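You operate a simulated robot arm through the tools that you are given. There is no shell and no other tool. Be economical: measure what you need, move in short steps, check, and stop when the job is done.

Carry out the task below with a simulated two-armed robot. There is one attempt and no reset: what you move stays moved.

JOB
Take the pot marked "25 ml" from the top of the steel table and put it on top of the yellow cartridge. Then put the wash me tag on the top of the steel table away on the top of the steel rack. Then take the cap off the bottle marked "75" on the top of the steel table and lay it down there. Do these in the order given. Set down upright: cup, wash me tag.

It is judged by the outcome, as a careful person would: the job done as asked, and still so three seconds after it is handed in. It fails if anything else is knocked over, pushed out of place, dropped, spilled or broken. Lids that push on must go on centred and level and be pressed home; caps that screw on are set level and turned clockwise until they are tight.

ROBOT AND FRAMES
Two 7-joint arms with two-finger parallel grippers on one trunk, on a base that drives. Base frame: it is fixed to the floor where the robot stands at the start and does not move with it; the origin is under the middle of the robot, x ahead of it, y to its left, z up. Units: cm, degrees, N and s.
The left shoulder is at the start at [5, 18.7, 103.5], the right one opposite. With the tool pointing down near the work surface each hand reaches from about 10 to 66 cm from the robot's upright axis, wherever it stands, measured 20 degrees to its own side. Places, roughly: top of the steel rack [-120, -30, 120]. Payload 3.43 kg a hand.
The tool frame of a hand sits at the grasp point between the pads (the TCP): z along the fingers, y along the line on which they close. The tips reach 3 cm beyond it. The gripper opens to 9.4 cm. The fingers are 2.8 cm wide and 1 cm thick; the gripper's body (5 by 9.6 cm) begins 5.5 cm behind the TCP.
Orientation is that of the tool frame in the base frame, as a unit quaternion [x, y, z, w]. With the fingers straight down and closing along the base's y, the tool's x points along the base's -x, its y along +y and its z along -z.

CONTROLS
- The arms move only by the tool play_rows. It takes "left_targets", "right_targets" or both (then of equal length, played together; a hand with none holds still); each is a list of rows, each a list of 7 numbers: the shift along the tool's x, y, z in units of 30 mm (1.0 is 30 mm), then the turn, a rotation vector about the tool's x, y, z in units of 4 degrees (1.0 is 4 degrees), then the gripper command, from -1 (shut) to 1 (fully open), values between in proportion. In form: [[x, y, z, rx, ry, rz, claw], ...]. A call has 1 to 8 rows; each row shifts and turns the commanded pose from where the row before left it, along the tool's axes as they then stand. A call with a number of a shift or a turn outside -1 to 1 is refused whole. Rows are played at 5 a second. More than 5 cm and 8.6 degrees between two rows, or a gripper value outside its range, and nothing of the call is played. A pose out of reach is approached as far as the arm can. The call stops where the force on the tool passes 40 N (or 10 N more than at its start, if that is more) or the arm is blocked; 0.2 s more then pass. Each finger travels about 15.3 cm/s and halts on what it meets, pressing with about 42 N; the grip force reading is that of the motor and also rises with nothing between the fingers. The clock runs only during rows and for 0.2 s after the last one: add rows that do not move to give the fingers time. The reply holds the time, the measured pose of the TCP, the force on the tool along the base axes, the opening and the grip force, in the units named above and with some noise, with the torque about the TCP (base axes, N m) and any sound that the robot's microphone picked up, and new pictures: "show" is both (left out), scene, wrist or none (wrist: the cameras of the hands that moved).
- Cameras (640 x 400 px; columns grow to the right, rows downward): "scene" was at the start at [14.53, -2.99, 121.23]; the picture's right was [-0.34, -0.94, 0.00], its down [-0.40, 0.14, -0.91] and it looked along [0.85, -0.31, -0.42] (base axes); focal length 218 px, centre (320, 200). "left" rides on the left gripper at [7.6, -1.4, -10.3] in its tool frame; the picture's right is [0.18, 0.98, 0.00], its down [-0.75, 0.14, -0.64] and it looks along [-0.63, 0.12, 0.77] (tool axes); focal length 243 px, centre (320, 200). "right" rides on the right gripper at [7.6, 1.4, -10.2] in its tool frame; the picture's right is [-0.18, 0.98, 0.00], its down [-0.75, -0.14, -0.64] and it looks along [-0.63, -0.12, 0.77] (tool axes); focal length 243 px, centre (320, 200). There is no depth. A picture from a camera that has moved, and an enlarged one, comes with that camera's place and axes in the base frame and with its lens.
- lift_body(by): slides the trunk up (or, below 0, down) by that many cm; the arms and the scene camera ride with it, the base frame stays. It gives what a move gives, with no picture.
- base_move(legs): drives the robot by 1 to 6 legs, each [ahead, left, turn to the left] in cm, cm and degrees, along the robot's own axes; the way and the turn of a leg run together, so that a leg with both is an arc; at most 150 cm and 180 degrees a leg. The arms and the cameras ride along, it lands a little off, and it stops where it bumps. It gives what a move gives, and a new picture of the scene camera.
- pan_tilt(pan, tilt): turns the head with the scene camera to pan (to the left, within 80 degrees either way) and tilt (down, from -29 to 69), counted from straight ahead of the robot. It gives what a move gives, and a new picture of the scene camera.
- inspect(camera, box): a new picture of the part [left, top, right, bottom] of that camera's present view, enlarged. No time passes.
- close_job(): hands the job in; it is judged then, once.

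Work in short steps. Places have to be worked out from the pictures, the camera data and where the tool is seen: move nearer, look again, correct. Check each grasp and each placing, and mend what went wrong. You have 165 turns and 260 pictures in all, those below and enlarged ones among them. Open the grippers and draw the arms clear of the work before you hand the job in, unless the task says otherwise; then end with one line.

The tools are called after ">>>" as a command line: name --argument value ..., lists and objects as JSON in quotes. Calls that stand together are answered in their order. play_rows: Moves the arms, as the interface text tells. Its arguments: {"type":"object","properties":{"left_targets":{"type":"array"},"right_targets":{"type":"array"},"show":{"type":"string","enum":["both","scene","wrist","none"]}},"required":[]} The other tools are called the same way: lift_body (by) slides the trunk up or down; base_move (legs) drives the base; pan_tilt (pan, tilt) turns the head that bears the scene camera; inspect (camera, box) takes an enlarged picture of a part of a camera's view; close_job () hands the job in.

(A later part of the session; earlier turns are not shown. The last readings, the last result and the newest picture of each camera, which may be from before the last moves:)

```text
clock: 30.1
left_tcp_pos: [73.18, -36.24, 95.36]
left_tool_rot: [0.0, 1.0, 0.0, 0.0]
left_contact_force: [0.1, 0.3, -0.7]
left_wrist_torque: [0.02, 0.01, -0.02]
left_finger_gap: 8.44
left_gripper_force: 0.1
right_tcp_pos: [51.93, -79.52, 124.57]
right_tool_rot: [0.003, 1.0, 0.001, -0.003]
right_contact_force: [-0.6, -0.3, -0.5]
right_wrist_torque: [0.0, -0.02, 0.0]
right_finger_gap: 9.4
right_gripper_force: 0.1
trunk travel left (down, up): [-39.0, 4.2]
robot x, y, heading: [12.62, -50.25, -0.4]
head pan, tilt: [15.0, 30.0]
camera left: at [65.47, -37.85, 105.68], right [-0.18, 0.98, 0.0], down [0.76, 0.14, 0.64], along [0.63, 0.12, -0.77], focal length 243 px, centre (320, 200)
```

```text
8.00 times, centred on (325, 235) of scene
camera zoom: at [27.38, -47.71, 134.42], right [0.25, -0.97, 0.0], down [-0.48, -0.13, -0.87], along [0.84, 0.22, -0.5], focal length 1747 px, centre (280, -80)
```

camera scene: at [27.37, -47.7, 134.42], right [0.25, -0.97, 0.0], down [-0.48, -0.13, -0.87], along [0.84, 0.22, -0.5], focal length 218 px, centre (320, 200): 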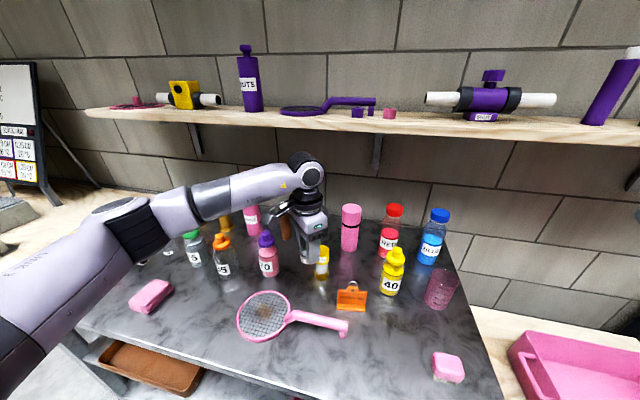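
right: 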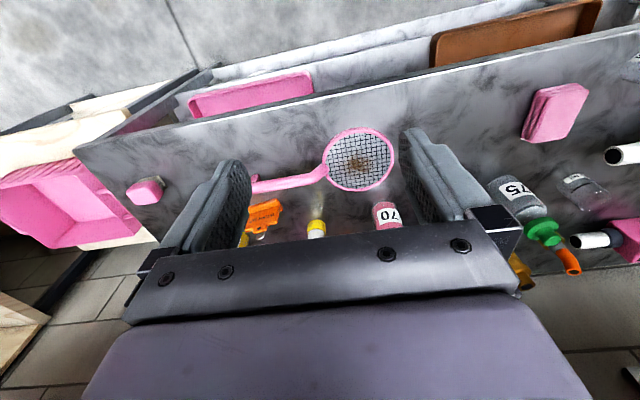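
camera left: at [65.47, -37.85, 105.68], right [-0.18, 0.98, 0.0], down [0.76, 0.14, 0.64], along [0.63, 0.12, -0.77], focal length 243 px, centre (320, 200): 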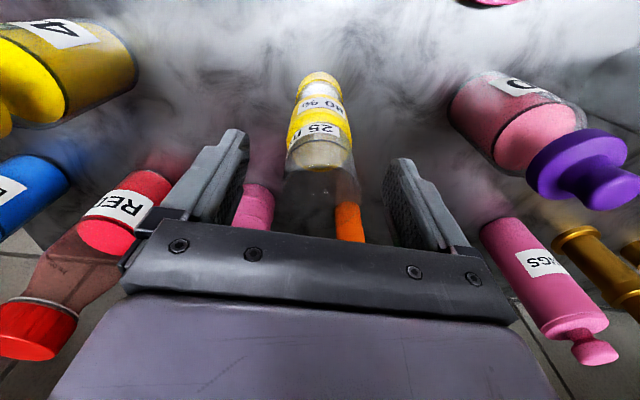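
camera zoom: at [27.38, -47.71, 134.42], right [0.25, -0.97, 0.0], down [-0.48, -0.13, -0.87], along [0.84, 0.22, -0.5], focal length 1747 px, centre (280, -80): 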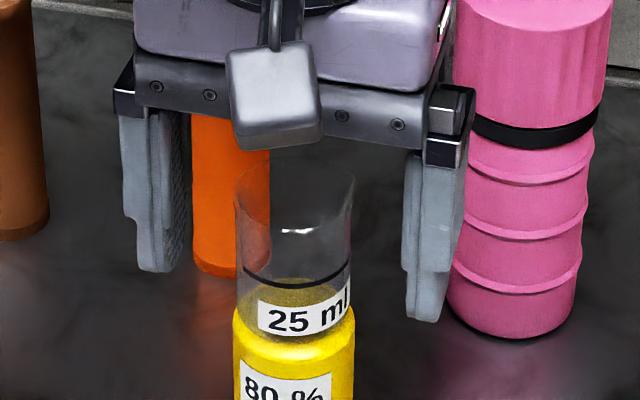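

The pot stands centred and upright on the cartridge. I raise the left hand straight up and draw it back.

>>> play_rows --left_targets '[[0, 0, -0.6, 0, 0, 0, 0.8], [0, 0, -1, 0, 0, 0, 0.8], [0, 0, -1, 0, 0, 0, 0.8], [0, 0, -1, 0, 0, 0, 0.8], [0.8, 0.5, 0, 0, 0, 0, 0.8], [1, 0.5, 0, 0, 0, 0, 0.8], [1, 0.5, 0, 0, 0, 0, 0.8], [1, 0.5, 0, 0, 0, 0, 0.8]]' --show "none"

>>> play_rows --left_targets '[[1, 0.5, 0, 0, 0, 0, 1], [1, 0.5, 0, 0, 0, 0, 1], [1, 0.5, 0, 0, 0, 0, 1], [1, 0.5, 0, 0, 0, 0, 1]]' --show "scene"

>>> inspect --camera "scene" --box '[300, 250, 400, 330]'

>>> inspect --camera "scene" --box '[270, 200, 370, 290]'

```text
clock: 31.9
left_tcp_pos: [61.63, -30.28, 106.24]
left_tool_rot: [0.0, 1.0, 0.0, -0.001]
left_contact_force: [-0.8, -0.4, -0.7]
left_wrist_torque: [0.01, -0.09, 0.0]
left_finger_gap: 8.45
left_gripper_force: 0.0
right_tcp_pos: [51.71, -79.38, 124.63]
right_tool_rot: [0.003, 1.0, -0.001, -0.001]
right_contact_force: [-0.4, 0.3, 1.4]
right_wrist_torque: [0.02, 0.0, 0.03]
right_finger_gap: 9.39
right_gripper_force: 0.1
trunk travel left (down, up): [-39.0, 4.2]
robot x, y, heading: [13.03, -50.0, -0.4]
head pan, tilt: [15.0, 30.0]
```

```text
clock: 32.9
left_tcp_pos: [49.62, -24.17, 106.3]
left_tool_rot: [-0.001, 1.0, 0.0, -0.001]
left_contact_force: [-0.1, 0.0, 0.0]
left_wrist_torque: [-0.03, 0.0, -0.06]
left_finger_gap: 9.38
left_gripper_force: 0.0
right_tcp_pos: [51.85, -79.47, 124.6]
right_tool_rot: [0.003, 1.0, 0.0, -0.001]
right_contact_force: [0.0, 0.2, 0.4]
right_wrist_torque: [0.02, -0.04, 0.01]
right_finger_gap: 9.42
right_gripper_force: 0.0
trunk travel left (down, up): [-39.0, 4.2]
robot x, y, heading: [12.85, -50.18, -0.5]
head pan, tilt: [15.0, 30.0]
camera scene: at [27.34, -47.68, 134.43], right [0.25, -0.97, 0.0], down [-0.48, -0.13, -0.87], along [0.84, 0.22, -0.5], focal length 218 px, centre (320, 200)
```

scene: 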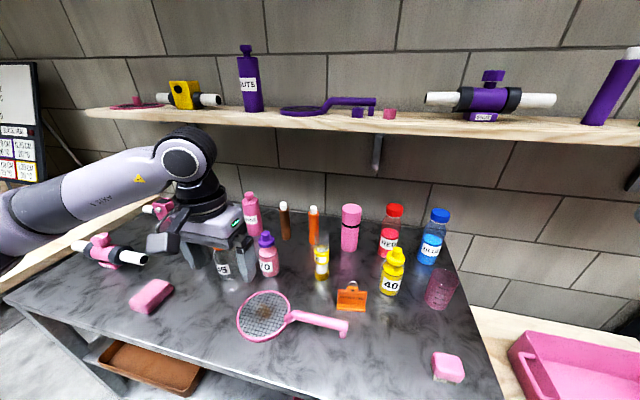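

```text
5.00 times, centred on (350, 290) of scene
camera zoom: at [27.34, -47.68, 134.43], right [0.25, -0.97, 0.0], down [-0.48, -0.13, -0.87], along [0.84, 0.22, -0.5], focal length 1092 px, centre (170, -250)
```

zoom: 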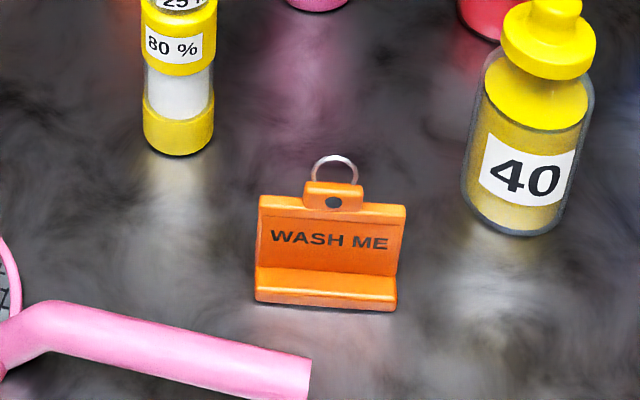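

```text
4.44 times, centred on (320, 245) of scene
camera zoom: at [27.34, -47.68, 134.43], right [0.25, -0.97, 0.0], down [-0.48, -0.13, -0.87], along [0.84, 0.22, -0.5], focal length 970 px, centre (320, 0)
```

zoom: 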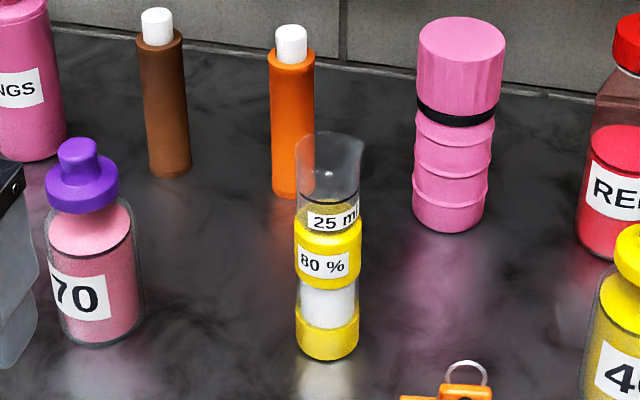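

The pot stays put. The tag stands at about (65.3, -46.3), plate normal about 10° from x; I turn the right hand +80° while lowering it, and move the left hand aside.

>>> play_rows --left_targets '[[0, 0.5, 0, 0, 0, 0, 1], [0, 0.5, 0, 0, 0, 0, 1], [0, 0.5, 0, 0, 0, 0, 1], [0, 0.5, 0, 0, 0, 0, 1], [0, 0.5, 0, 0, 0, 0, 1], [0, 0.5, 0, 0, 0, 0, 1], [0, 0, 0, 0, 0, 0, 1], [0, 0, 0, 0, 0, 0, 1]]' --right_targets '[[0, 0, 0.5, 0, 0, 1, 1], [0, 0, 0.5, 0, 0, 1, 1], [0, 0, 0.5, 0, 0, 1, 1], [0, 0, 0.5, 0, 0, 1, 1], [0, 0, 0.5, 0, 0, 1, 1], [0, 0, 0.5, 0, 0, 1, 1], [0, 0, 0.5, 0, 0, 1, 1], [0, 0, 0.5, 0, 0, 1, 1]]' --show "none"

>>> play_rows --right_targets '[[0, 0, 0, 0, 0, 1, 1], [0, 0, 0, 0, 0, 1, 1], [0, 0, 0, 0, 0, 1, 1], [0, 0, 0, 0, 0, 1, 1], [0, 0, 0, 0, 0, 1, 1], [0, 0, 0, 0, 0, 1, 1], [0, 0, 0, 0, 0, 1, 1], [0, 0, 0, 0, 0, 1, 1]]' --show "none"

>>> play_rows --right_targets '[[0, 0, 0, 0, 0, 1, 1], [0, 0, 0, 0, 0, 1, 1], [0, 0, 0, 0, 0, 1, 1], [0, 0, 0, 0, 0, 0.9, 1]]' --show "both"

```text
clock: 34.7
left_tcp_pos: [49.79, -15.04, 106.1]
left_tool_rot: [0.001, 1.0, 0.0, 0.0]
left_contact_force: [0.2, 0.1, 0.0]
left_wrist_torque: [0.0, -0.02, -0.02]
left_finger_gap: 9.42
left_gripper_force: 0.1
right_tcp_pos: [51.58, -79.42, 112.53]
right_tool_rot: [0.279, 0.96, -0.001, -0.001]
right_contact_force: [0.5, 0.2, -0.3]
right_wrist_torque: [0.04, 0.0, 0.0]
right_finger_gap: 9.42
right_gripper_force: 0.0
trunk travel left (down, up): [-39.0, 4.2]
robot x, y, heading: [12.46, -50.14, -0.4]
head pan, tilt: [15.0, 30.0]
```

```text
clock: 36.5
left_tcp_pos: [49.69, -15.16, 106.08]
left_tool_rot: [-0.001, 1.0, 0.0, -0.001]
left_contact_force: [-0.9, -0.3, 0.2]
left_wrist_torque: [0.0, -0.01, 0.01]
left_finger_gap: 9.39
left_gripper_force: 0.1
right_tcp_pos: [51.77, -79.39, 112.5]
right_tool_rot: [0.533, 0.846, -0.001, -0.001]
right_contact_force: [1.3, 0.9, -0.6]
right_wrist_torque: [0.0, -0.03, 0.0]
right_finger_gap: 9.4
right_gripper_force: 0.0
trunk travel left (down, up): [-39.0, 4.2]
robot x, y, heading: [12.61, -49.82, -0.2]
head pan, tilt: [15.0, 30.0]
```

```text
clock: 37.5
left_tcp_pos: [49.64, -15.21, 106.11]
left_tool_rot: [0.0, 1.0, 0.0, -0.001]
left_contact_force: [0.1, -0.4, 0.4]
left_wrist_torque: [0.04, -0.02, 0.0]
left_finger_gap: 9.39
left_gripper_force: 0.0
right_tcp_pos: [51.9, -79.47, 112.83]
right_tool_rot: [0.642, 0.766, -0.001, -0.002]
right_contact_force: [-0.6, 0.1, 0.0]
right_wrist_torque: [0.0, 0.0, 0.0]
right_finger_gap: 9.39
right_gripper_force: 0.0
trunk travel left (down, up): [-39.0, 4.2]
robot x, y, heading: [12.82, -49.86, -0.1]
head pan, tilt: [15.0, 30.0]
camera scene: at [27.38, -47.71, 134.42], right [0.25, -0.97, 0.0], down [-0.48, -0.13, -0.87], along [0.84, 0.22, -0.5], focal length 218 px, centre (320, 200)
camera right: at [51.93, -71.67, 122.97], right [1.0, -0.01, 0.0], down [-0.01, -0.77, 0.64], along [-0.01, -0.64, -0.77], focal length 243 px, centre (320, 200)
```

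scene: 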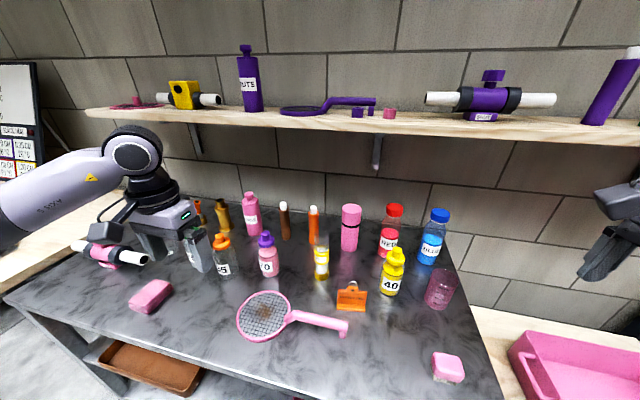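
right: 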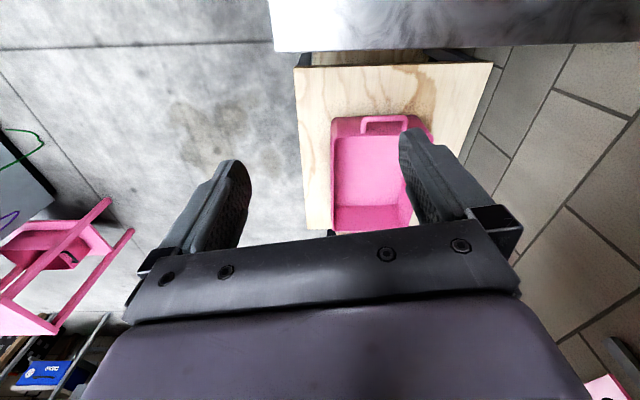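

The right hand is at the wanted yaw. I carry it at height toward the tag.

>>> play_rows --right_targets '[[0.92, 0.3, 0.3, 0, 0, 0, 0.6], [0.92, 0.3, 0.3, 0, 0, 0, 0.6], [0.92, 0.3, 0.3, 0, 0, 0, 0.6], [0.92, 0.3, 0.3, 0, 0, 0, 0.6], [0.92, 0.4, 0.3, 0, 0, 0, 0.6], [0.92, 0.5, 0.3, 0, 0, 0, 0.6], [0.92, 0.8, 0.3, 0, 0, 0, 0.6], [0.92, 0.8, 0.3, 0, 0, 0, 0.6]]' --show "none"

>>> play_rows --right_targets '[[0.9, 0.85, 0, 0, 0, 0, 0.28], [0.9, 0.85, 0, 0, 0, 0, 0.28], [0.94, 0.95, 0, 0, 0, 0, 0.28], [0, 0, 0.5, 0, 0, 0, 0.28]]' --show "both"

```text
clock: 39.3
left_tcp_pos: [49.75, -15.1, 106.13]
left_tool_rot: [0.0, 1.0, 0.0, -0.001]
left_contact_force: [-0.7, -0.6, -0.6]
left_wrist_torque: [0.01, -0.01, -0.02]
left_finger_gap: 9.37
left_gripper_force: 0.1
right_tcp_pos: [54.68, -64.41, 106.36]
right_tool_rot: [0.642, 0.766, 0.0, -0.001]
right_contact_force: [0.7, -0.1, 0.2]
right_wrist_torque: [-0.02, 0.03, -0.01]
right_finger_gap: 7.52
right_gripper_force: 0.1
right hand out of reach, approached as far as the arm can: row 6, 7, 8
trunk travel left (down, up): [-39.0, 4.2]
robot x, y, heading: [12.76, -50.21, -0.2]
head pan, tilt: [15.0, 30.0]
```

```text
clock: 40.3
left_tcp_pos: [49.76, -15.23, 105.99]
left_tool_rot: [0.0, 1.0, -0.001, 0.0]
left_contact_force: [0.3, -0.3, -0.7]
left_wrist_torque: [-0.01, -0.01, 0.01]
left_finger_gap: 9.39
left_gripper_force: 0.0
right_tcp_pos: [55.18, -64.82, 105.26]
right_tool_rot: [0.643, 0.766, 0.0, -0.001]
right_contact_force: [-0.2, -0.2, 0.3]
right_wrist_torque: [-0.02, -0.03, -0.05]
right_finger_gap: 6.04
right_gripper_force: 0.0
right hand out of reach, approached as far as the arm can: row 1, 2, 3
trunk travel left (down, up): [-39.0, 4.2]
robot x, y, heading: [12.49, -50.36, -0.4]
head pan, tilt: [15.0, 30.0]
camera scene: at [27.38, -47.71, 134.42], right [0.25, -0.97, 0.0], down [-0.48, -0.13, -0.87], along [0.84, 0.22, -0.5], focal length 218 px, centre (320, 200)
camera right: at [55.35, -57.11, 115.63], right [1.0, -0.01, 0.0], down [-0.01, -0.77, 0.64], along [-0.01, -0.64, -0.77], focal length 243 px, centre (320, 200)
```

scene: 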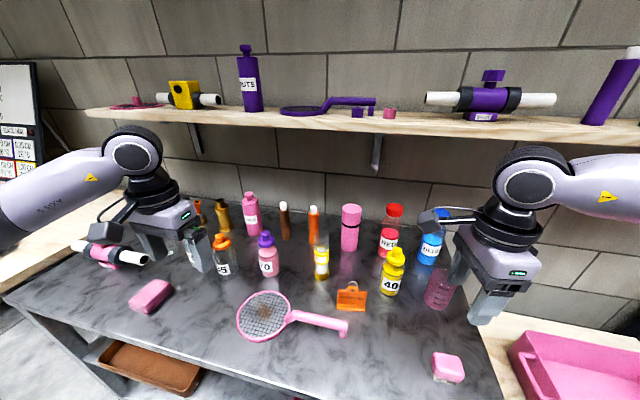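
right: 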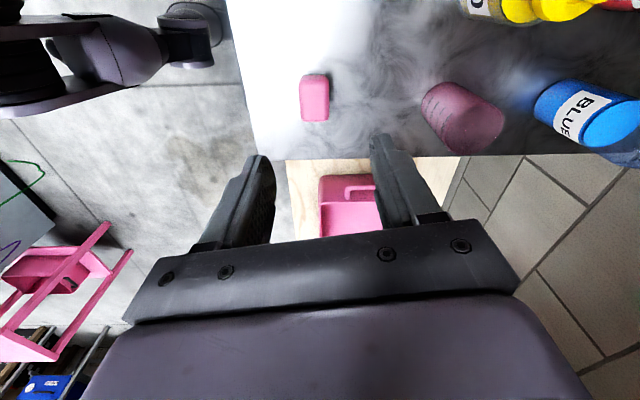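

The right hand's yaw restricts its reach there. The plate is only about 7.2 cm wide, so I'll grip it across its width with the left hand, near neutral yaw; first I withdraw the right hand and yaw the left one by 10°.

>>> play_rows --left_targets '[[0, 0, 0, 0, 0, -1, 1], [0, 0, 0, 0, 0, -1, 1], [0, 0, 0, 0, 0, -0.6, 1], [0, 0, 0, 0, 0, 0, 1], [0, 0, 0, 0, 0, 0, 1], [0, 0, 0, 0, 0, 0, 1], [0, 0, 0, 0, 0, 0, 1], [0, 0, 0, 0, 0, 0, 1]]' --right_targets '[[-1, -0.9, -0.3, 0, 0, 0, 1], [-1, -0.9, -0.3, 0, 0, 0, 1], [-1, -0.9, -0.3, 0, 0, 0, 1], [-1, -0.9, -0.3, 0, 0, 0, 1], [-1, -0.9, 0, 0, 0, 0, 1], [-1, -0.9, 0, 0, 0, 0, 1], [-1, -0.9, 0, 0, 0, 0, 1], [-1, -0.9, 0, 0, 0, 0, 1]]' --show "none"

>>> play_rows --right_targets '[[0, 0, 0, 0, 0, -1, 1], [0, 0, 0, 0, 0, -1, 1], [0, 0, 0, 0, 0, -1, 1], [0, 0, 0, 0, 0, -1, 1], [0, 0, 0, 0, 0, -1, 1], [0, 0, 0, 0, 0, -1, 1], [0, 0, 0, 0, 0, -1, 1], [0, 0, 0, 0, 0, -1, 1]]' --show "none"

```text
clock: 42.1
left_tcp_pos: [49.73, -15.13, 106.26]
left_tool_rot: [-0.09, 0.996, 0.0, 0.0]
left_contact_force: [0.4, -0.3, -0.2]
left_wrist_torque: [-0.04, -0.02, 0.02]
left_finger_gap: 9.39
left_gripper_force: 0.1
right_tcp_pos: [39.17, -90.94, 109.4]
right_tool_rot: [0.628, 0.778, 0.021, 0.006]
right_contact_force: [-1.4, -1.8, 1.6]
right_wrist_torque: [0.14, -0.08, -0.02]
right_finger_gap: 9.37
right_gripper_force: 0.0
trunk travel left (down, up): [-39.0, 4.2]
robot x, y, heading: [12.54, -49.8, -0.3]
head pan, tilt: [15.0, 30.0]
```

```text
clock: 43.9
left_tcp_pos: [49.74, -15.34, 106.15]
left_tool_rot: [-0.09, 0.996, 0.001, -0.001]
left_contact_force: [-0.1, 0.3, 0.8]
left_wrist_torque: [0.01, -0.01, 0.02]
left_finger_gap: 9.39
left_gripper_force: 0.0
right_tcp_pos: [38.25, -92.0, 109.1]
right_tool_rot: [0.406, 0.914, 0.0, -0.001]
right_contact_force: [0.3, 1.6, 1.3]
right_wrist_torque: [0.0, 0.01, -0.02]
right_finger_gap: 9.41
right_gripper_force: 0.0
trunk travel left (down, up): [-39.0, 4.2]
robot x, y, heading: [12.84, -49.94, -0.0]
head pan, tilt: [15.0, 30.0]
```

I move the left hand toward the tag at height, meanwhile straightening the right hand's yaw.

>>> play_rows --left_targets '[[-0.26, -0.93, 0, 0, 0, 0, 1], [-0.26, -0.93, 0, 0, 0, 0, 1], [-0.26, -0.93, 0, 0, 0, 0, 1], [-0.26, -0.93, 0, 0, 0, 0, 1], [-0.26, -0.93, 0, 0, 0, 0, 1], [-0.26, -0.93, 0, 0, 0, 0, 1], [-0.26, -0.93, 0, 0, 0, 0, 1], [-0.26, -0.93, 0, 0, 0, 0, 1]]' --right_targets '[[0, 0, 0, 0, 0, -1, 1], [0, 0, 0, 0, 0, -1, 1], [0, 0, 0, 0, 0, -1, 1], [0, 0, 0, 0, 0, -1, 1], [0, 0, 0, 0, 0, -1, 1], [0, 0, 0, 0, 0, -1, 1], [0, 0, 0, 0, 0, -1, 1], [0, 0, 0, 0, 0, -1, 1]]' --show "none"

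>>> play_rows --left_targets '[[-0.26, -0.93, 0, 0, 0, 0, 1], [-0.26, -0.93, 0, 0, 0, 0, 1], [-0.26, -0.93, 0, 0, 0, 0, 1], [-0.26, -0.93, 0, 0, 0, 0, 1]]' --right_targets '[[0, 0, 0, 0, 0, -1, 1], [0, 0, 0, 0, 0, -1, 1], [0, 0, 0, 0, 0, -1, 1], [0, 0, 0, 0, 0, -1, 1]]' --show "both"

```text
clock: 45.7
left_tcp_pos: [59.99, -35.99, 105.98]
left_tool_rot: [-0.09, 0.996, 0.001, -0.001]
left_contact_force: [0.4, -0.3, 0.4]
left_wrist_torque: [0.01, -0.02, 0.02]
left_finger_gap: 9.4
left_gripper_force: 0.1
right_tcp_pos: [38.19, -92.06, 108.9]
right_tool_rot: [0.137, 0.991, 0.0, -0.001]
right_contact_force: [0.3, -0.2, 1.2]
right_wrist_torque: [0.0, -0.02, 0.0]
right_finger_gap: 9.38
right_gripper_force: 0.0
trunk travel left (down, up): [-39.0, 4.2]
robot x, y, heading: [12.58, -50.41, -0.6]
head pan, tilt: [15.0, 30.0]
```

```text
clock: 46.7
left_tcp_pos: [64.99, -46.67, 106.21]
left_tool_rot: [-0.091, 0.996, 0.001, -0.001]
left_contact_force: [0.3, 0.5, 0.5]
left_wrist_torque: [0.01, 0.02, 0.01]
left_finger_gap: 9.39
left_gripper_force: 0.0
right_tcp_pos: [38.19, -92.11, 108.95]
right_tool_rot: [-0.002, 1.0, 0.0, -0.002]
right_contact_force: [0.1, 0.6, -0.1]
right_wrist_torque: [0.0, 0.01, -0.01]
right_finger_gap: 9.38
right_gripper_force: 0.0
trunk travel left (down, up): [-39.0, 4.2]
robot x, y, heading: [12.58, -49.88, -0.5]
head pan, tilt: [15.0, 30.0]
camera scene: at [27.38, -47.77, 134.42], right [0.25, -0.97, 0.0], down [-0.48, -0.13, -0.87], along [0.84, 0.22, -0.5], focal length 218 px, centre (320, 200)
camera right: at [30.65, -90.65, 119.35], right [0.18, 0.98, 0.0], down [0.76, -0.14, 0.64], along [0.63, -0.12, -0.77], focal length 243 px, centre (320, 200)
camera left: at [57.71, -49.61, 116.61], right [-0.36, 0.93, 0.0], down [0.72, 0.27, 0.64], along [0.6, 0.23, -0.77], focal length 243 px, centre (320, 200)
```

scene: 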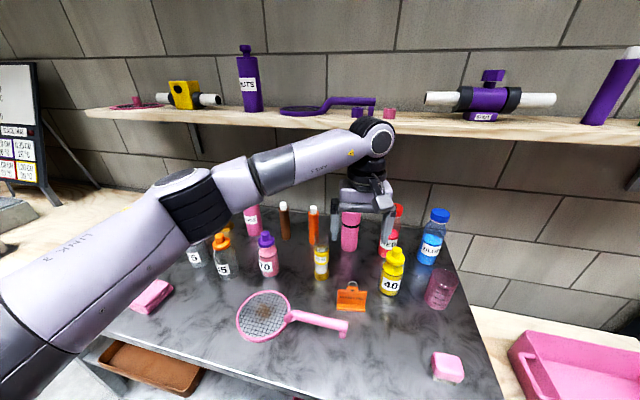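
right: 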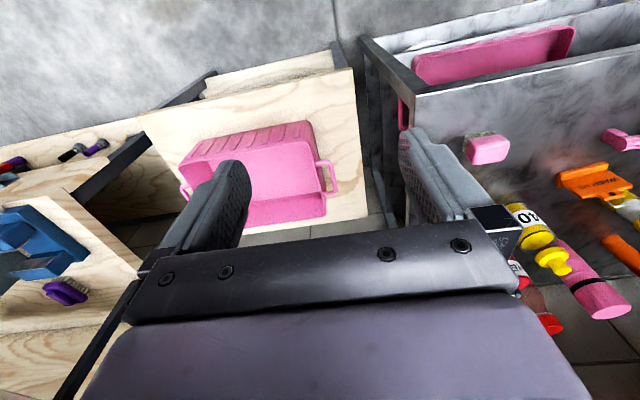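
left: 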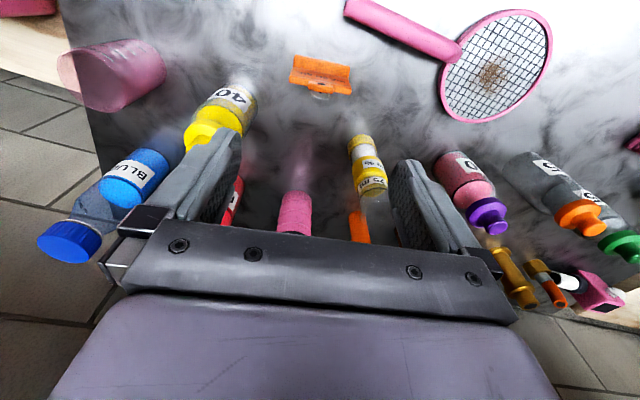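

I enlarge the left wrist view on the tag to check its orientation and place.

>>> inspect --camera "left" --box '[280, 40, 360, 110]'

```text
5.71 times, centred on (320, 75) of left
camera zoom: at [57.71, -49.61, 116.61], right [-0.36, 0.93, 0.0], down [0.72, 0.27, 0.64], along [0.6, 0.23, -0.77], focal length 1386 px, centre (320, 914)
```

zoom: 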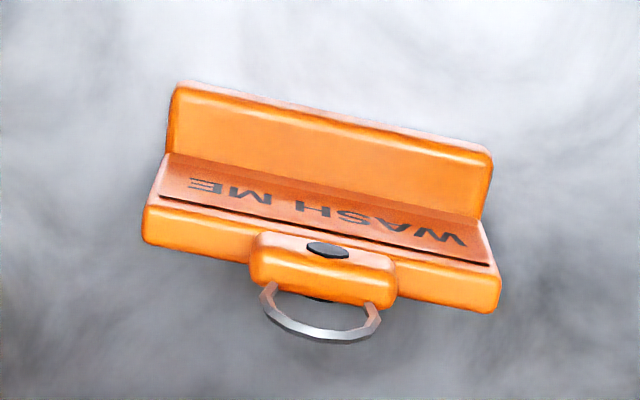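

The tag's width direction matches the hand's yaw, and its centre is (64.8, -46.65). I descend above it.

>>> play_rows --left_targets '[[0.06, 0, 0.9, 0, 0, 0, 1], [0, 0, 1, 0, 0, 0, 1], [0, 0, 1, 0, 0, 0, 1], [0, 0, 1, 0, 0, 0, 1], [0, 0, 0.9, 0, 0, 0, 1]]' --show "wrist"

>>> inspect --camera "scene" --box '[300, 230, 420, 330]'

```text
clock: 47.9
left_tcp_pos: [64.68, -46.62, 91.74]
left_tool_rot: [-0.09, 0.996, 0.0, -0.001]
left_contact_force: [0.7, 0.0, -0.7]
left_wrist_torque: [-0.03, -0.02, -0.02]
left_finger_gap: 9.39
left_gripper_force: 0.1
right_tcp_pos: [38.25, -91.94, 108.95]
right_tool_rot: [0.0, 1.0, 0.0, -0.001]
right_contact_force: [-0.5, -0.1, -0.4]
right_wrist_torque: [0.01, -0.04, -0.02]
right_finger_gap: 9.38
right_gripper_force: 0.0
trunk travel left (down, up): [-39.0, 4.2]
robot x, y, heading: [12.82, -49.94, -0.5]
head pan, tilt: [15.0, 30.0]
camera left: at [57.47, -49.52, 102.2], right [-0.36, 0.93, 0.0], down [0.72, 0.27, 0.64], along [0.6, 0.23, -0.77], focal length 243 px, centre (320, 200)
```

left: 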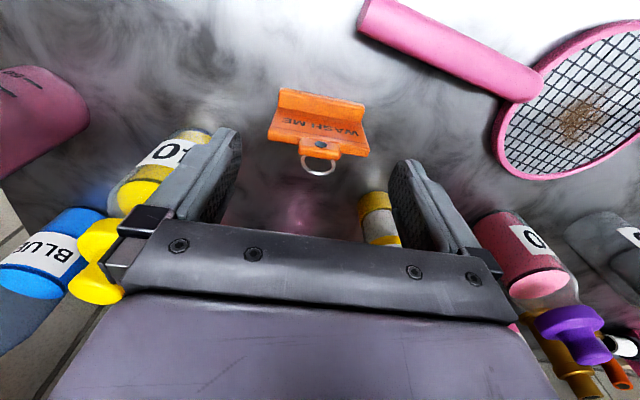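

```text
4.00 times, centred on (360, 280) of scene
camera zoom: at [27.39, -47.71, 134.42], right [0.25, -0.97, 0.0], down [-0.48, -0.13, -0.87], along [0.84, 0.22, -0.5], focal length 873 px, centre (160, -120)
```

zoom: 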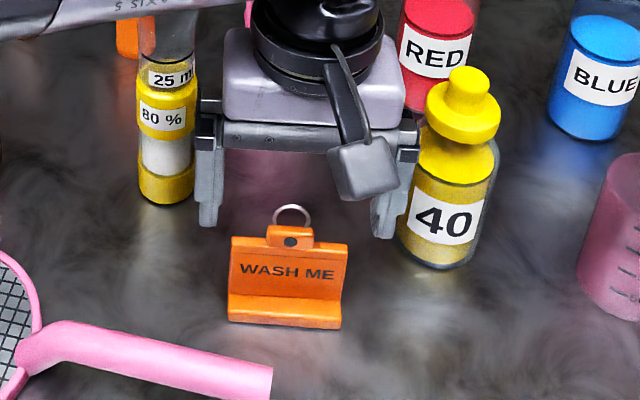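

The tag sits centred between the fingers. I descend to z≈83.6 and close on its sides.

>>> play_rows --left_targets '[[0, 0, 0.9, 0, 0, 0, 1], [0, 0, 0.9, 0, 0, 0, 1], [0, 0, 0.6, 0, 0, 0, 1], [0, 0, 0.3, 0, 0, 0, 1], [0, 0, 0, 0, 0, 0, 1]]' --show "wrist"

>>> inspect --camera "scene" --box '[300, 230, 420, 330]'

```text
clock: 49.1
left_tcp_pos: [64.69, -46.53, 83.63]
left_tool_rot: [-0.09, 0.996, 0.0, -0.001]
left_contact_force: [0.5, 0.3, -0.5]
left_wrist_torque: [0.01, 0.01, 0.0]
left_finger_gap: 9.39
left_gripper_force: 0.1
right_tcp_pos: [38.19, -91.99, 108.96]
right_tool_rot: [-0.001, 1.0, 0.0, -0.001]
right_contact_force: [0.7, -0.4, 0.4]
right_wrist_torque: [0.02, -0.02, 0.0]
right_finger_gap: 9.4
right_gripper_force: 0.0
trunk travel left (down, up): [-39.0, 4.2]
robot x, y, heading: [12.6, -50.28, -0.4]
head pan, tilt: [15.0, 30.0]
camera left: at [57.48, -49.43, 93.98], right [-0.36, 0.93, 0.0], down [0.72, 0.27, 0.64], along [0.6, 0.23, -0.77], focal length 243 px, centre (320, 200)
```

left: 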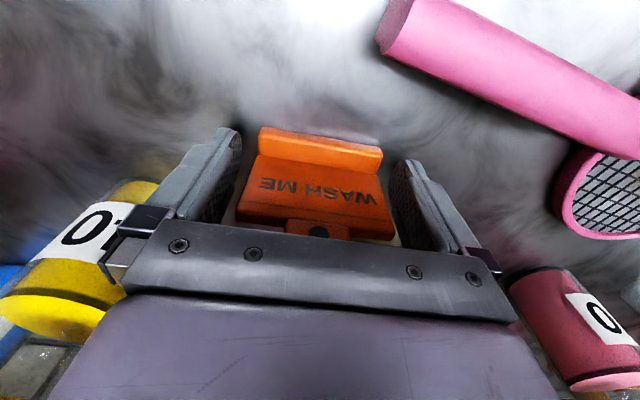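

```text
4.00 times, centred on (360, 280) of scene
camera zoom: at [27.38, -47.71, 134.42], right [0.25, -0.97, 0.0], down [-0.48, -0.13, -0.87], along [0.84, 0.22, -0.5], focal length 873 px, centre (160, -120)
```

zoom: 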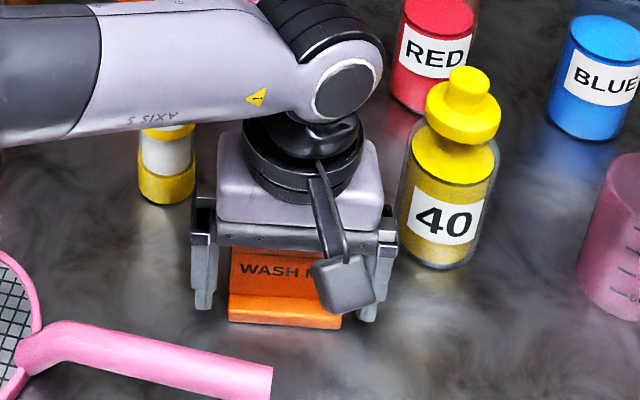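

The fingers straddle the tag cleanly. I close gradually, then lift slightly.

>>> play_rows --left_targets '[[0, 0, 0, 0, 0, 0, 0.7], [0, 0, 0, 0, 0, 0, 0.55], [0, 0, 0, 0, 0, 0, 0.4], [0, 0, 0, 0, 0, 0, 0.3], [0, 0, 0, 0, 0, 0, 0.3], [0, 0, -0.2, 0, 0, 0, 0.3], [0, 0, -0.5, 0, 0, 0, 0.3]]' --show "wrist"

>>> inspect --camera "scene" --box '[280, 210, 420, 330]'

```text
clock: 50.7
left_tcp_pos: [64.8, -46.44, 85.74]
left_tool_rot: [-0.09, 0.996, 0.0, -0.001]
left_contact_force: [-0.2, 0.6, -0.8]
left_wrist_torque: [0.02, 0.0, 0.0]
left_finger_gap: 7.44
left_gripper_force: 41.9
right_tcp_pos: [38.19, -92.02, 108.92]
right_tool_rot: [-0.001, 1.0, 0.0, -0.001]
right_contact_force: [0.0, -0.7, -0.2]
right_wrist_torque: [-0.01, 0.0, 0.0]
right_finger_gap: 9.41
right_gripper_force: 0.0
trunk travel left (down, up): [-39.0, 4.2]
robot x, y, heading: [12.78, -50.16, -0.1]
head pan, tilt: [15.0, 30.0]
camera left: at [57.51, -49.39, 96.12], right [-0.36, 0.93, 0.0], down [0.72, 0.27, 0.64], along [0.6, 0.23, -0.77], focal length 243 px, centre (320, 200)
```

left: 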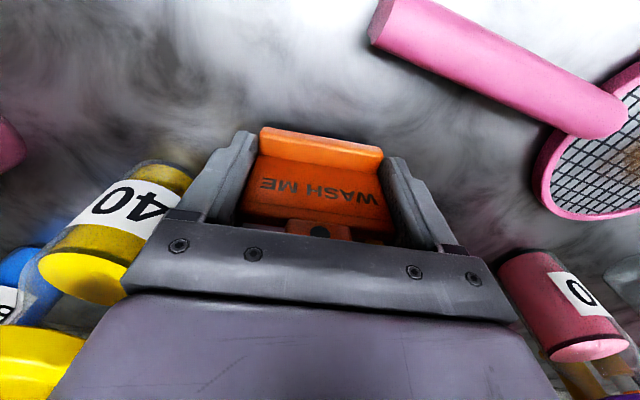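

```text
3.33 times, centred on (350, 270) of scene
camera zoom: at [27.38, -47.71, 134.42], right [0.25, -0.97, 0.0], down [-0.48, -0.13, -0.87], along [0.84, 0.22, -0.5], focal length 728 px, centre (220, -33)
```

zoom: 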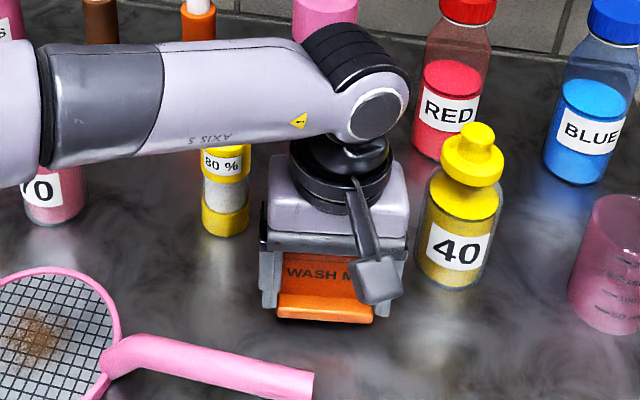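

The tag is gripped (7.4 cm) and lifted with the hand. I raise it straight up.

>>> play_rows --left_targets '[[0, 0, -0.8, 0, 0, 0, 0.3], [0, 0, -1, 0, 0, 0, 0.3], [0, 0, -1, 0, 0, 0, 0.3], [0, 0, -1, 0, 0, 0, 0.3], [0, 0, -1, 0, 0, 0, 0.3], [0, 0, -1, 0, 0, 0, 0.3], [0, 0, -0.8, 0, 0, 0, 0.3]]' --show "scene"

>>> inspect --camera "scene" --box '[270, 190, 390, 290]'

```text
clock: 52.3
left_tcp_pos: [64.86, -46.36, 105.53]
left_tool_rot: [-0.091, 0.996, 0.001, -0.001]
left_contact_force: [-0.9, 0.7, -0.2]
left_wrist_torque: [0.01, 0.01, -0.02]
left_finger_gap: 7.45
left_gripper_force: 41.8
right_tcp_pos: [38.15, -91.96, 109.06]
right_tool_rot: [0.0, 1.0, 0.0, -0.001]
right_contact_force: [-0.7, -0.9, 0.5]
right_wrist_torque: [-0.02, -0.01, 0.01]
right_finger_gap: 9.35
right_gripper_force: 0.0
trunk travel left (down, up): [-39.0, 4.2]
robot x, y, heading: [13.15, -49.75, -0.1]
head pan, tilt: [15.0, 30.0]
camera scene: at [27.37, -47.71, 134.42], right [0.25, -0.97, 0.0], down [-0.48, -0.13, -0.87], along [0.84, 0.22, -0.5], focal length 218 px, centre (320, 200)
```

scene: 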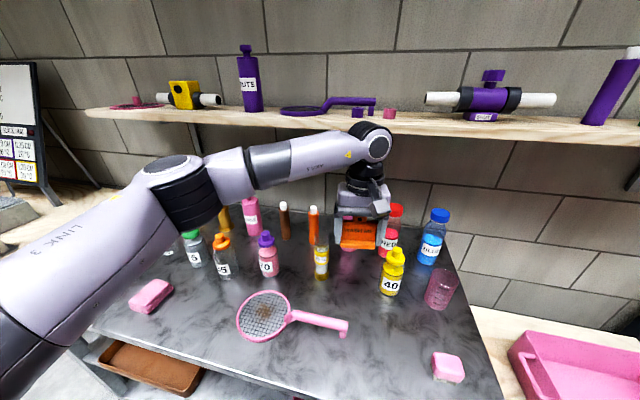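

```text
4.00 times, centred on (330, 240) of scene
camera zoom: at [27.37, -47.71, 134.42], right [0.25, -0.97, 0.0], down [-0.48, -0.13, -0.87], along [0.84, 0.22, -0.5], focal length 873 px, centre (280, 40)
```

zoom: 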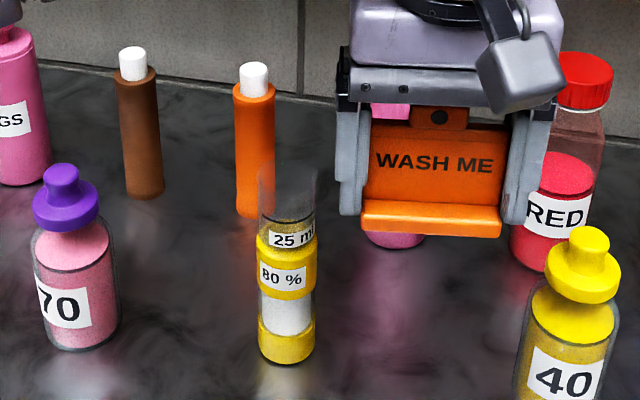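

The tag is held square. I draw both hands in toward the body before driving.

>>> play_rows --left_targets '[[0.65, 0.63, 0, 0, 0, 0, 0.3], [0.65, 0.63, 0, 0, 0, 0, 0.3], [0.65, 0.63, 0, 0, 0, 0, 0.3], [0.65, 0.63, 0, 0, 0, 0, 0.3], [0.65, 0.63, 0, 0, 0, 0, 0.3], [0.65, 0.63, 0, 0, 0, 0, 0.3], [0.65, 0.63, 0, 0, 0, 0, 0.3], [0.65, 0.63, 0, 0, 0, 0, 0.3]]' --right_targets '[[0, 0.63, 0, 0, 0, 0, 1], [0, 0.63, 0, 0, 0, 0, 1], [0, 0.63, 0, 0, 0, 0, 1], [0, 0.63, 0, 0, 0, 0, 1], [0, 0.63, 0, 0, 0, 0, 1], [0, 0.63, 0, 0, 0, 0, 1], [0, 0.63, 0, 0, 0, 0, 1], [0, 0.63, 0, 0, 0, 0, 1]]' --show "none"

>>> base_move --legs '[[-30, 0, 0]]'

>>> pan_tilt --pan 80 --tilt 20

>>> pan_tilt --pan -80 --tilt 20

```text
clock: 54.1
left_tcp_pos: [46.72, -34.24, 105.53]
left_tool_rot: [-0.09, 0.996, 0.0, -0.001]
left_contact_force: [-0.4, 0.6, -0.8]
left_wrist_torque: [-0.01, 0.01, 0.03]
left_finger_gap: 7.45
left_gripper_force: 41.8
right_tcp_pos: [38.12, -76.82, 109.04]
right_tool_rot: [-0.001, 1.0, -0.001, -0.001]
right_contact_force: [0.2, 0.4, 0.2]
right_wrist_torque: [-0.03, -0.01, 0.03]
right_finger_gap: 9.38
right_gripper_force: 0.0
trunk travel left (down, up): [-39.0, 4.2]
robot x, y, heading: [13.18, -49.79, -0.5]
head pan, tilt: [15.0, 30.0]
```

```text
clock: 56.1
left_tcp_pos: [16.43, -34.22, 105.48]
left_tool_rot: [-0.092, 0.996, 0.001, 0.0]
left_contact_force: [0.5, -1.2, 0.3]
left_wrist_torque: [-0.01, 0.02, -0.03]
left_finger_gap: 7.42
left_gripper_force: 42.0
right_tcp_pos: [7.86, -76.69, 108.98]
right_tool_rot: [-0.001, 1.0, 0.0, 0.0]
right_contact_force: [-0.3, 0.0, -0.1]
right_wrist_torque: [-0.02, -0.03, 0.01]
right_finger_gap: 9.4
right_gripper_force: 0.1
trunk travel left (down, up): [-39.0, 4.2]
robot x, y, heading: [-17.6, -49.95, -0.1]
head pan, tilt: [15.0, 30.0]
camera scene: at [-2.97, -47.57, 134.43], right [0.26, -0.97, 0.0], down [-0.48, -0.13, -0.87], along [0.84, 0.22, -0.5], focal length 218 px, centre (320, 200)
```

scene: 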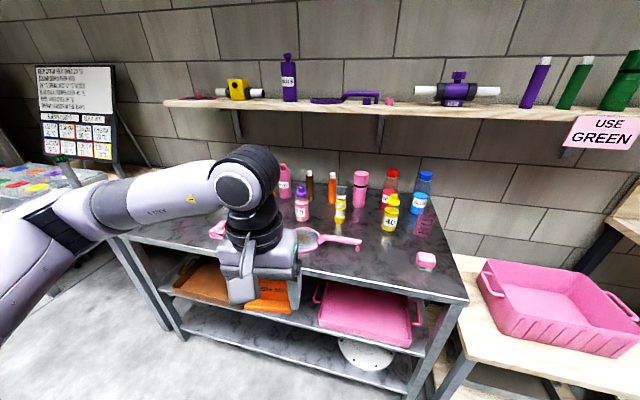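

```text
clock: 57.5
left_tcp_pos: [16.35, -34.17, 105.36]
left_tool_rot: [-0.091, 0.996, 0.001, -0.001]
left_contact_force: [-0.9, -0.1, 0.5]
left_wrist_torque: [0.02, 0.0, 0.01]
left_finger_gap: 7.42
left_gripper_force: 41.9
right_tcp_pos: [8.02, -76.77, 108.88]
right_tool_rot: [-0.002, 1.0, 0.0, -0.002]
right_contact_force: [-0.5, -0.4, -0.1]
right_wrist_torque: [0.0, -0.02, 0.02]
right_finger_gap: 9.37
right_gripper_force: 0.1
trunk travel left (down, up): [-39.0, 4.2]
robot x, y, heading: [-17.82, -49.82, -0.3]
head pan, tilt: [80.0, 20.0]
camera scene: at [-10.0, -40.72, 136.03], right [0.98, -0.18, 0.0], down [-0.06, -0.34, -0.94], along [0.17, 0.92, -0.34], focal length 218 px, centre (320, 200)
```

scene: 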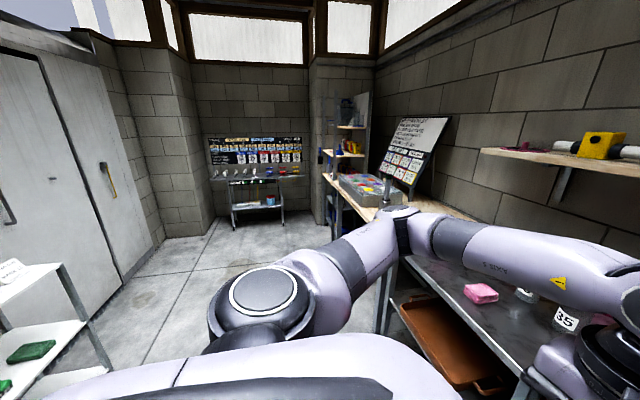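

```text
clock: 59.9
left_tcp_pos: [16.46, -34.13, 105.47]
left_tool_rot: [-0.092, 0.996, 0.001, 0.0]
left_contact_force: [-0.6, 0.0, -1.7]
left_wrist_torque: [0.0, 0.0, 0.02]
left_finger_gap: 7.44
left_gripper_force: 42.2
right_tcp_pos: [7.93, -76.6, 108.97]
right_tool_rot: [-0.001, 1.0, 0.0, -0.001]
right_contact_force: [0.5, -0.1, 0.4]
right_wrist_torque: [-0.01, -0.01, -0.03]
right_finger_gap: 9.42
right_gripper_force: 0.1
trunk travel left (down, up): [-39.0, 4.2]
robot x, y, heading: [-17.65, -50.24, 0.0]
head pan, tilt: [-80.0, 20.0]
camera scene: at [-10.06, -59.06, 136.03], right [-0.99, -0.17, 0.0], down [-0.06, 0.34, -0.94], along [0.16, -0.93, -0.34], focal length 218 px, centre (320, 200)
```

scene: 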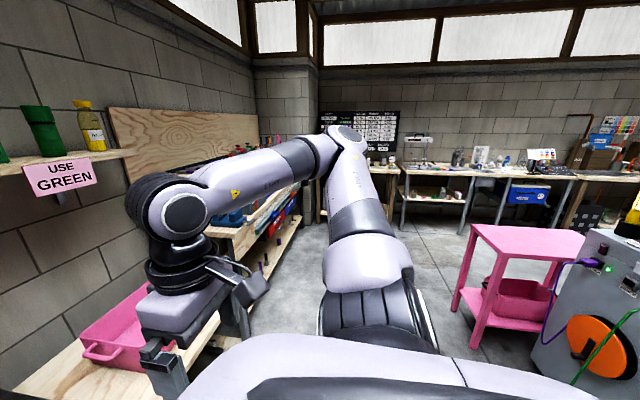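

Space around is free. The rack is behind; I turn the robot half round to the left and look at it.

>>> base_move --legs '[[0, 0, 180]]'

>>> pan_tilt --pan 0 --tilt 20

```text
clock: 67.7
left_tcp_pos: [-51.48, -65.77, 105.37]
left_tool_rot: [0.996, 0.091, 0.002, 0.001]
left_contact_force: [-0.1, 0.0, -1.0]
left_wrist_torque: [0.02, -0.02, 0.02]
left_finger_gap: 7.44
left_gripper_force: 42.0
right_tcp_pos: [-43.07, -23.33, 109.01]
right_tool_rot: [1.0, 0.002, 0.002, 0.0]
right_contact_force: [-0.2, 0.0, -0.8]
right_wrist_torque: [0.0, -0.03, 0.03]
right_finger_gap: 9.42
right_gripper_force: 0.1
trunk travel left (down, up): [-39.0, 4.2]
robot x, y, heading: [-17.7, -50.12, 179.6]
head pan, tilt: [-80.0, 20.0]
camera scene: at [-24.93, -40.68, 136.03], right [0.99, 0.17, 0.0], down [0.06, -0.34, -0.94], along [-0.16, 0.93, -0.34], focal length 218 px, centre (320, 200)
```

scene: 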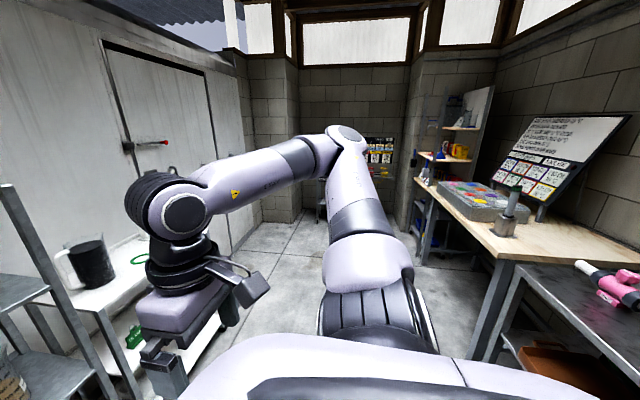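

```text
clock: 69.2
left_tcp_pos: [-51.56, -65.76, 105.5]
left_tool_rot: [0.996, 0.09, 0.001, 0.001]
left_contact_force: [-0.5, -0.4, -0.2]
left_wrist_torque: [0.0, -0.03, -0.05]
left_finger_gap: 7.41
left_gripper_force: 41.9
right_tcp_pos: [-42.97, -23.33, 109.01]
right_tool_rot: [1.0, 0.002, 0.002, 0.0]
right_contact_force: [-0.4, -0.3, 0.4]
right_wrist_torque: [-0.02, -0.01, -0.03]
right_finger_gap: 9.41
right_gripper_force: 0.0
trunk travel left (down, up): [-39.0, 4.2]
robot x, y, heading: [-17.38, -49.91, 179.8]
head pan, tilt: [0.0, 20.0]
camera scene: at [-32.65, -49.81, 136.03], right [0.0, 1.0, 0.0], down [0.34, 0.0, -0.94], along [-0.94, 0.0, -0.34], focal length 218 px, centre (320, 200)
```

scene: 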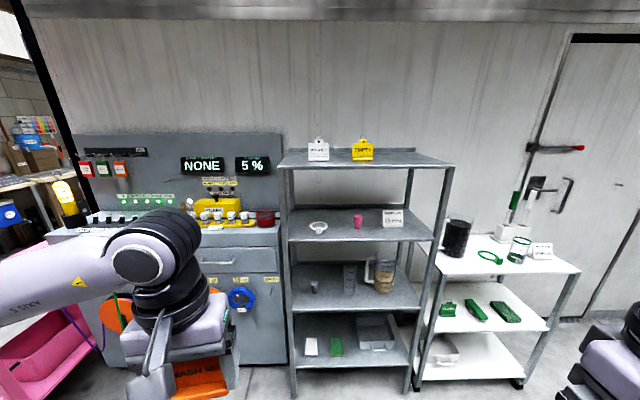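

The steel rack is ahead, its top at about x −114 to −150, y −65 to 0, with two tags on it. I raise the trunk fully, raise the tag above rack-top height, and drive nearer.

>>> lift_body --by 4.1

>>> play_rows --left_targets '[[0, 0, -1, 0, 0, 0, 0.3], [0, 0, -1, 0, 0, 0, 0.3], [0, 0, -1, 0, 0, 0, 0.3], [0, 0, -1, 0, 0, 0, 0.3], [0, 0, -1, 0, 0, 0, 0.3], [0, 0, -1, 0, 0, 0, 0.3]]' --show "none"

>>> base_move --legs '[[35, -8, 0]]'

```text
clock: 70.0
left_tcp_pos: [-51.47, -65.8, 109.61]
left_tool_rot: [0.996, 0.09, 0.001, 0.001]
left_contact_force: [0.6, 1.2, -0.9]
left_wrist_torque: [0.01, 0.03, 0.01]
left_finger_gap: 7.49
left_gripper_force: 42.2
right_tcp_pos: [-42.98, -23.25, 113.02]
right_tool_rot: [1.0, 0.001, 0.002, -0.001]
right_contact_force: [-0.9, 1.0, -0.6]
right_wrist_torque: [0.0, 0.01, 0.0]
right_finger_gap: 9.42
right_gripper_force: 0.1
trunk travel left (down, up): [-43.1, 0.1]
robot x, y, heading: [-17.38, -49.87, 179.6]
head pan, tilt: [0.0, 20.0]
```

```text
clock: 71.5
left_tcp_pos: [-51.49, -65.73, 127.68]
left_tool_rot: [0.996, 0.09, 0.001, 0.0]
left_contact_force: [0.0, 0.7, 0.2]
left_wrist_torque: [0.0, -0.01, 0.0]
left_finger_gap: 7.42
left_gripper_force: 41.5
right_tcp_pos: [-42.95, -23.13, 113.15]
right_tool_rot: [1.0, 0.002, 0.001, 0.001]
right_contact_force: [0.8, 0.3, -0.2]
right_wrist_torque: [-0.03, -0.01, 0.0]
right_finger_gap: 9.39
right_gripper_force: 0.0
trunk travel left (down, up): [-43.1, 0.1]
robot x, y, heading: [-17.73, -49.92, 179.9]
head pan, tilt: [0.0, 20.0]
```

```text
clock: 73.8
left_tcp_pos: [-86.61, -57.45, 127.66]
left_tool_rot: [0.996, 0.09, 0.001, 0.001]
left_contact_force: [-0.9, 0.6, -1.0]
left_wrist_torque: [0.02, 0.02, 0.02]
left_finger_gap: 7.45
left_gripper_force: 41.6
right_tcp_pos: [-77.99, -15.01, 113.03]
right_tool_rot: [1.0, 0.0, 0.001, 0.0]
right_contact_force: [0.2, -0.5, -0.4]
right_wrist_torque: [-0.01, 0.02, 0.02]
right_finger_gap: 9.42
right_gripper_force: 0.1
trunk travel left (down, up): [-43.1, 0.1]
robot x, y, heading: [-52.46, -41.86, 179.6]
head pan, tilt: [0.0, 20.0]
camera scene: at [-67.62, -41.59, 140.12], right [0.01, 1.0, 0.0], down [0.34, 0.0, -0.94], along [-0.94, 0.01, -0.34], focal length 218 px, centre (320, 200)
```

scene: 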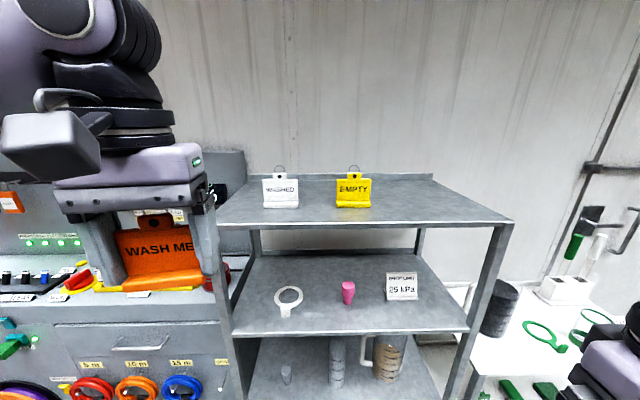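

The free spot is right of the yellow tag, about y −18. I drive closer and to the right, staying short of the white cart.

>>> base_move --legs '[[0, -24, 0], [12, 0, 0]]'

>>> pan_tilt --pan 0 --tilt 40

```text
clock: 76.4
left_tcp_pos: [-98.31, -33.65, 127.63]
left_tool_rot: [0.996, 0.09, 0.002, 0.001]
left_contact_force: [-0.2, 0.3, -0.2]
left_wrist_torque: [0.01, -0.01, 0.01]
left_finger_gap: 7.43
left_gripper_force: 42.1
right_tcp_pos: [-89.66, 9.09, 113.0]
right_tool_rot: [1.0, 0.0, 0.002, 0.0]
right_contact_force: [-0.3, -0.5, 0.5]
right_wrist_torque: [0.04, -0.02, -0.02]
right_finger_gap: 9.41
right_gripper_force: 0.0
trunk travel left (down, up): [-43.1, 0.1]
robot x, y, heading: [-64.64, -17.8, 179.8]
head pan, tilt: [0.0, 20.0]
camera scene: at [-79.42, -17.58, 140.11], right [0.01, 1.0, 0.0], down [0.34, 0.0, -0.94], along [-0.94, 0.01, -0.34], focal length 218 px, centre (320, 200)
```

scene: 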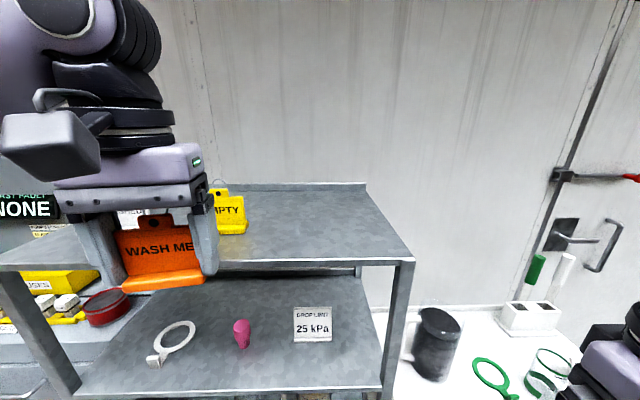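

```text
clock: 77.2
left_tcp_pos: [-98.36, -33.49, 127.72]
left_tool_rot: [0.996, 0.09, 0.001, 0.001]
left_contact_force: [0.1, -0.3, -0.3]
left_wrist_torque: [0.01, -0.02, 0.0]
left_finger_gap: 7.45
left_gripper_force: 42.0
right_tcp_pos: [-89.54, 9.06, 113.03]
right_tool_rot: [1.0, 0.001, 0.0, 0.0]
right_contact_force: [0.4, -0.1, 0.2]
right_wrist_torque: [-0.01, -0.02, 0.0]
right_finger_gap: 9.41
right_gripper_force: 0.1
trunk travel left (down, up): [-43.1, 0.1]
robot x, y, heading: [-63.93, -17.9, 179.8]
head pan, tilt: [0.0, 40.0]
camera scene: at [-78.51, -17.59, 136.99], right [0.01, 1.0, 0.0], down [0.64, 0.0, -0.77], along [-0.77, 0.0, -0.64], focal length 218 px, centre (320, 200)
```

scene: 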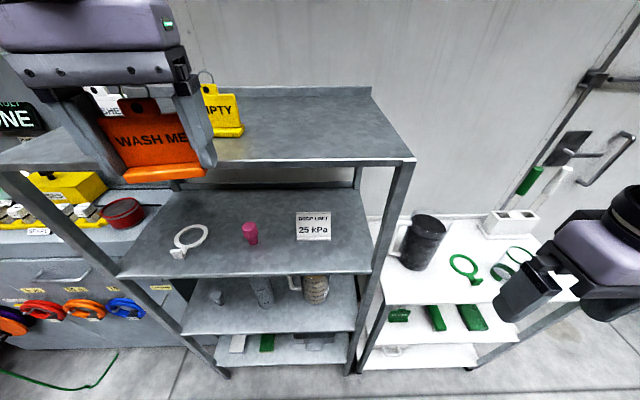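

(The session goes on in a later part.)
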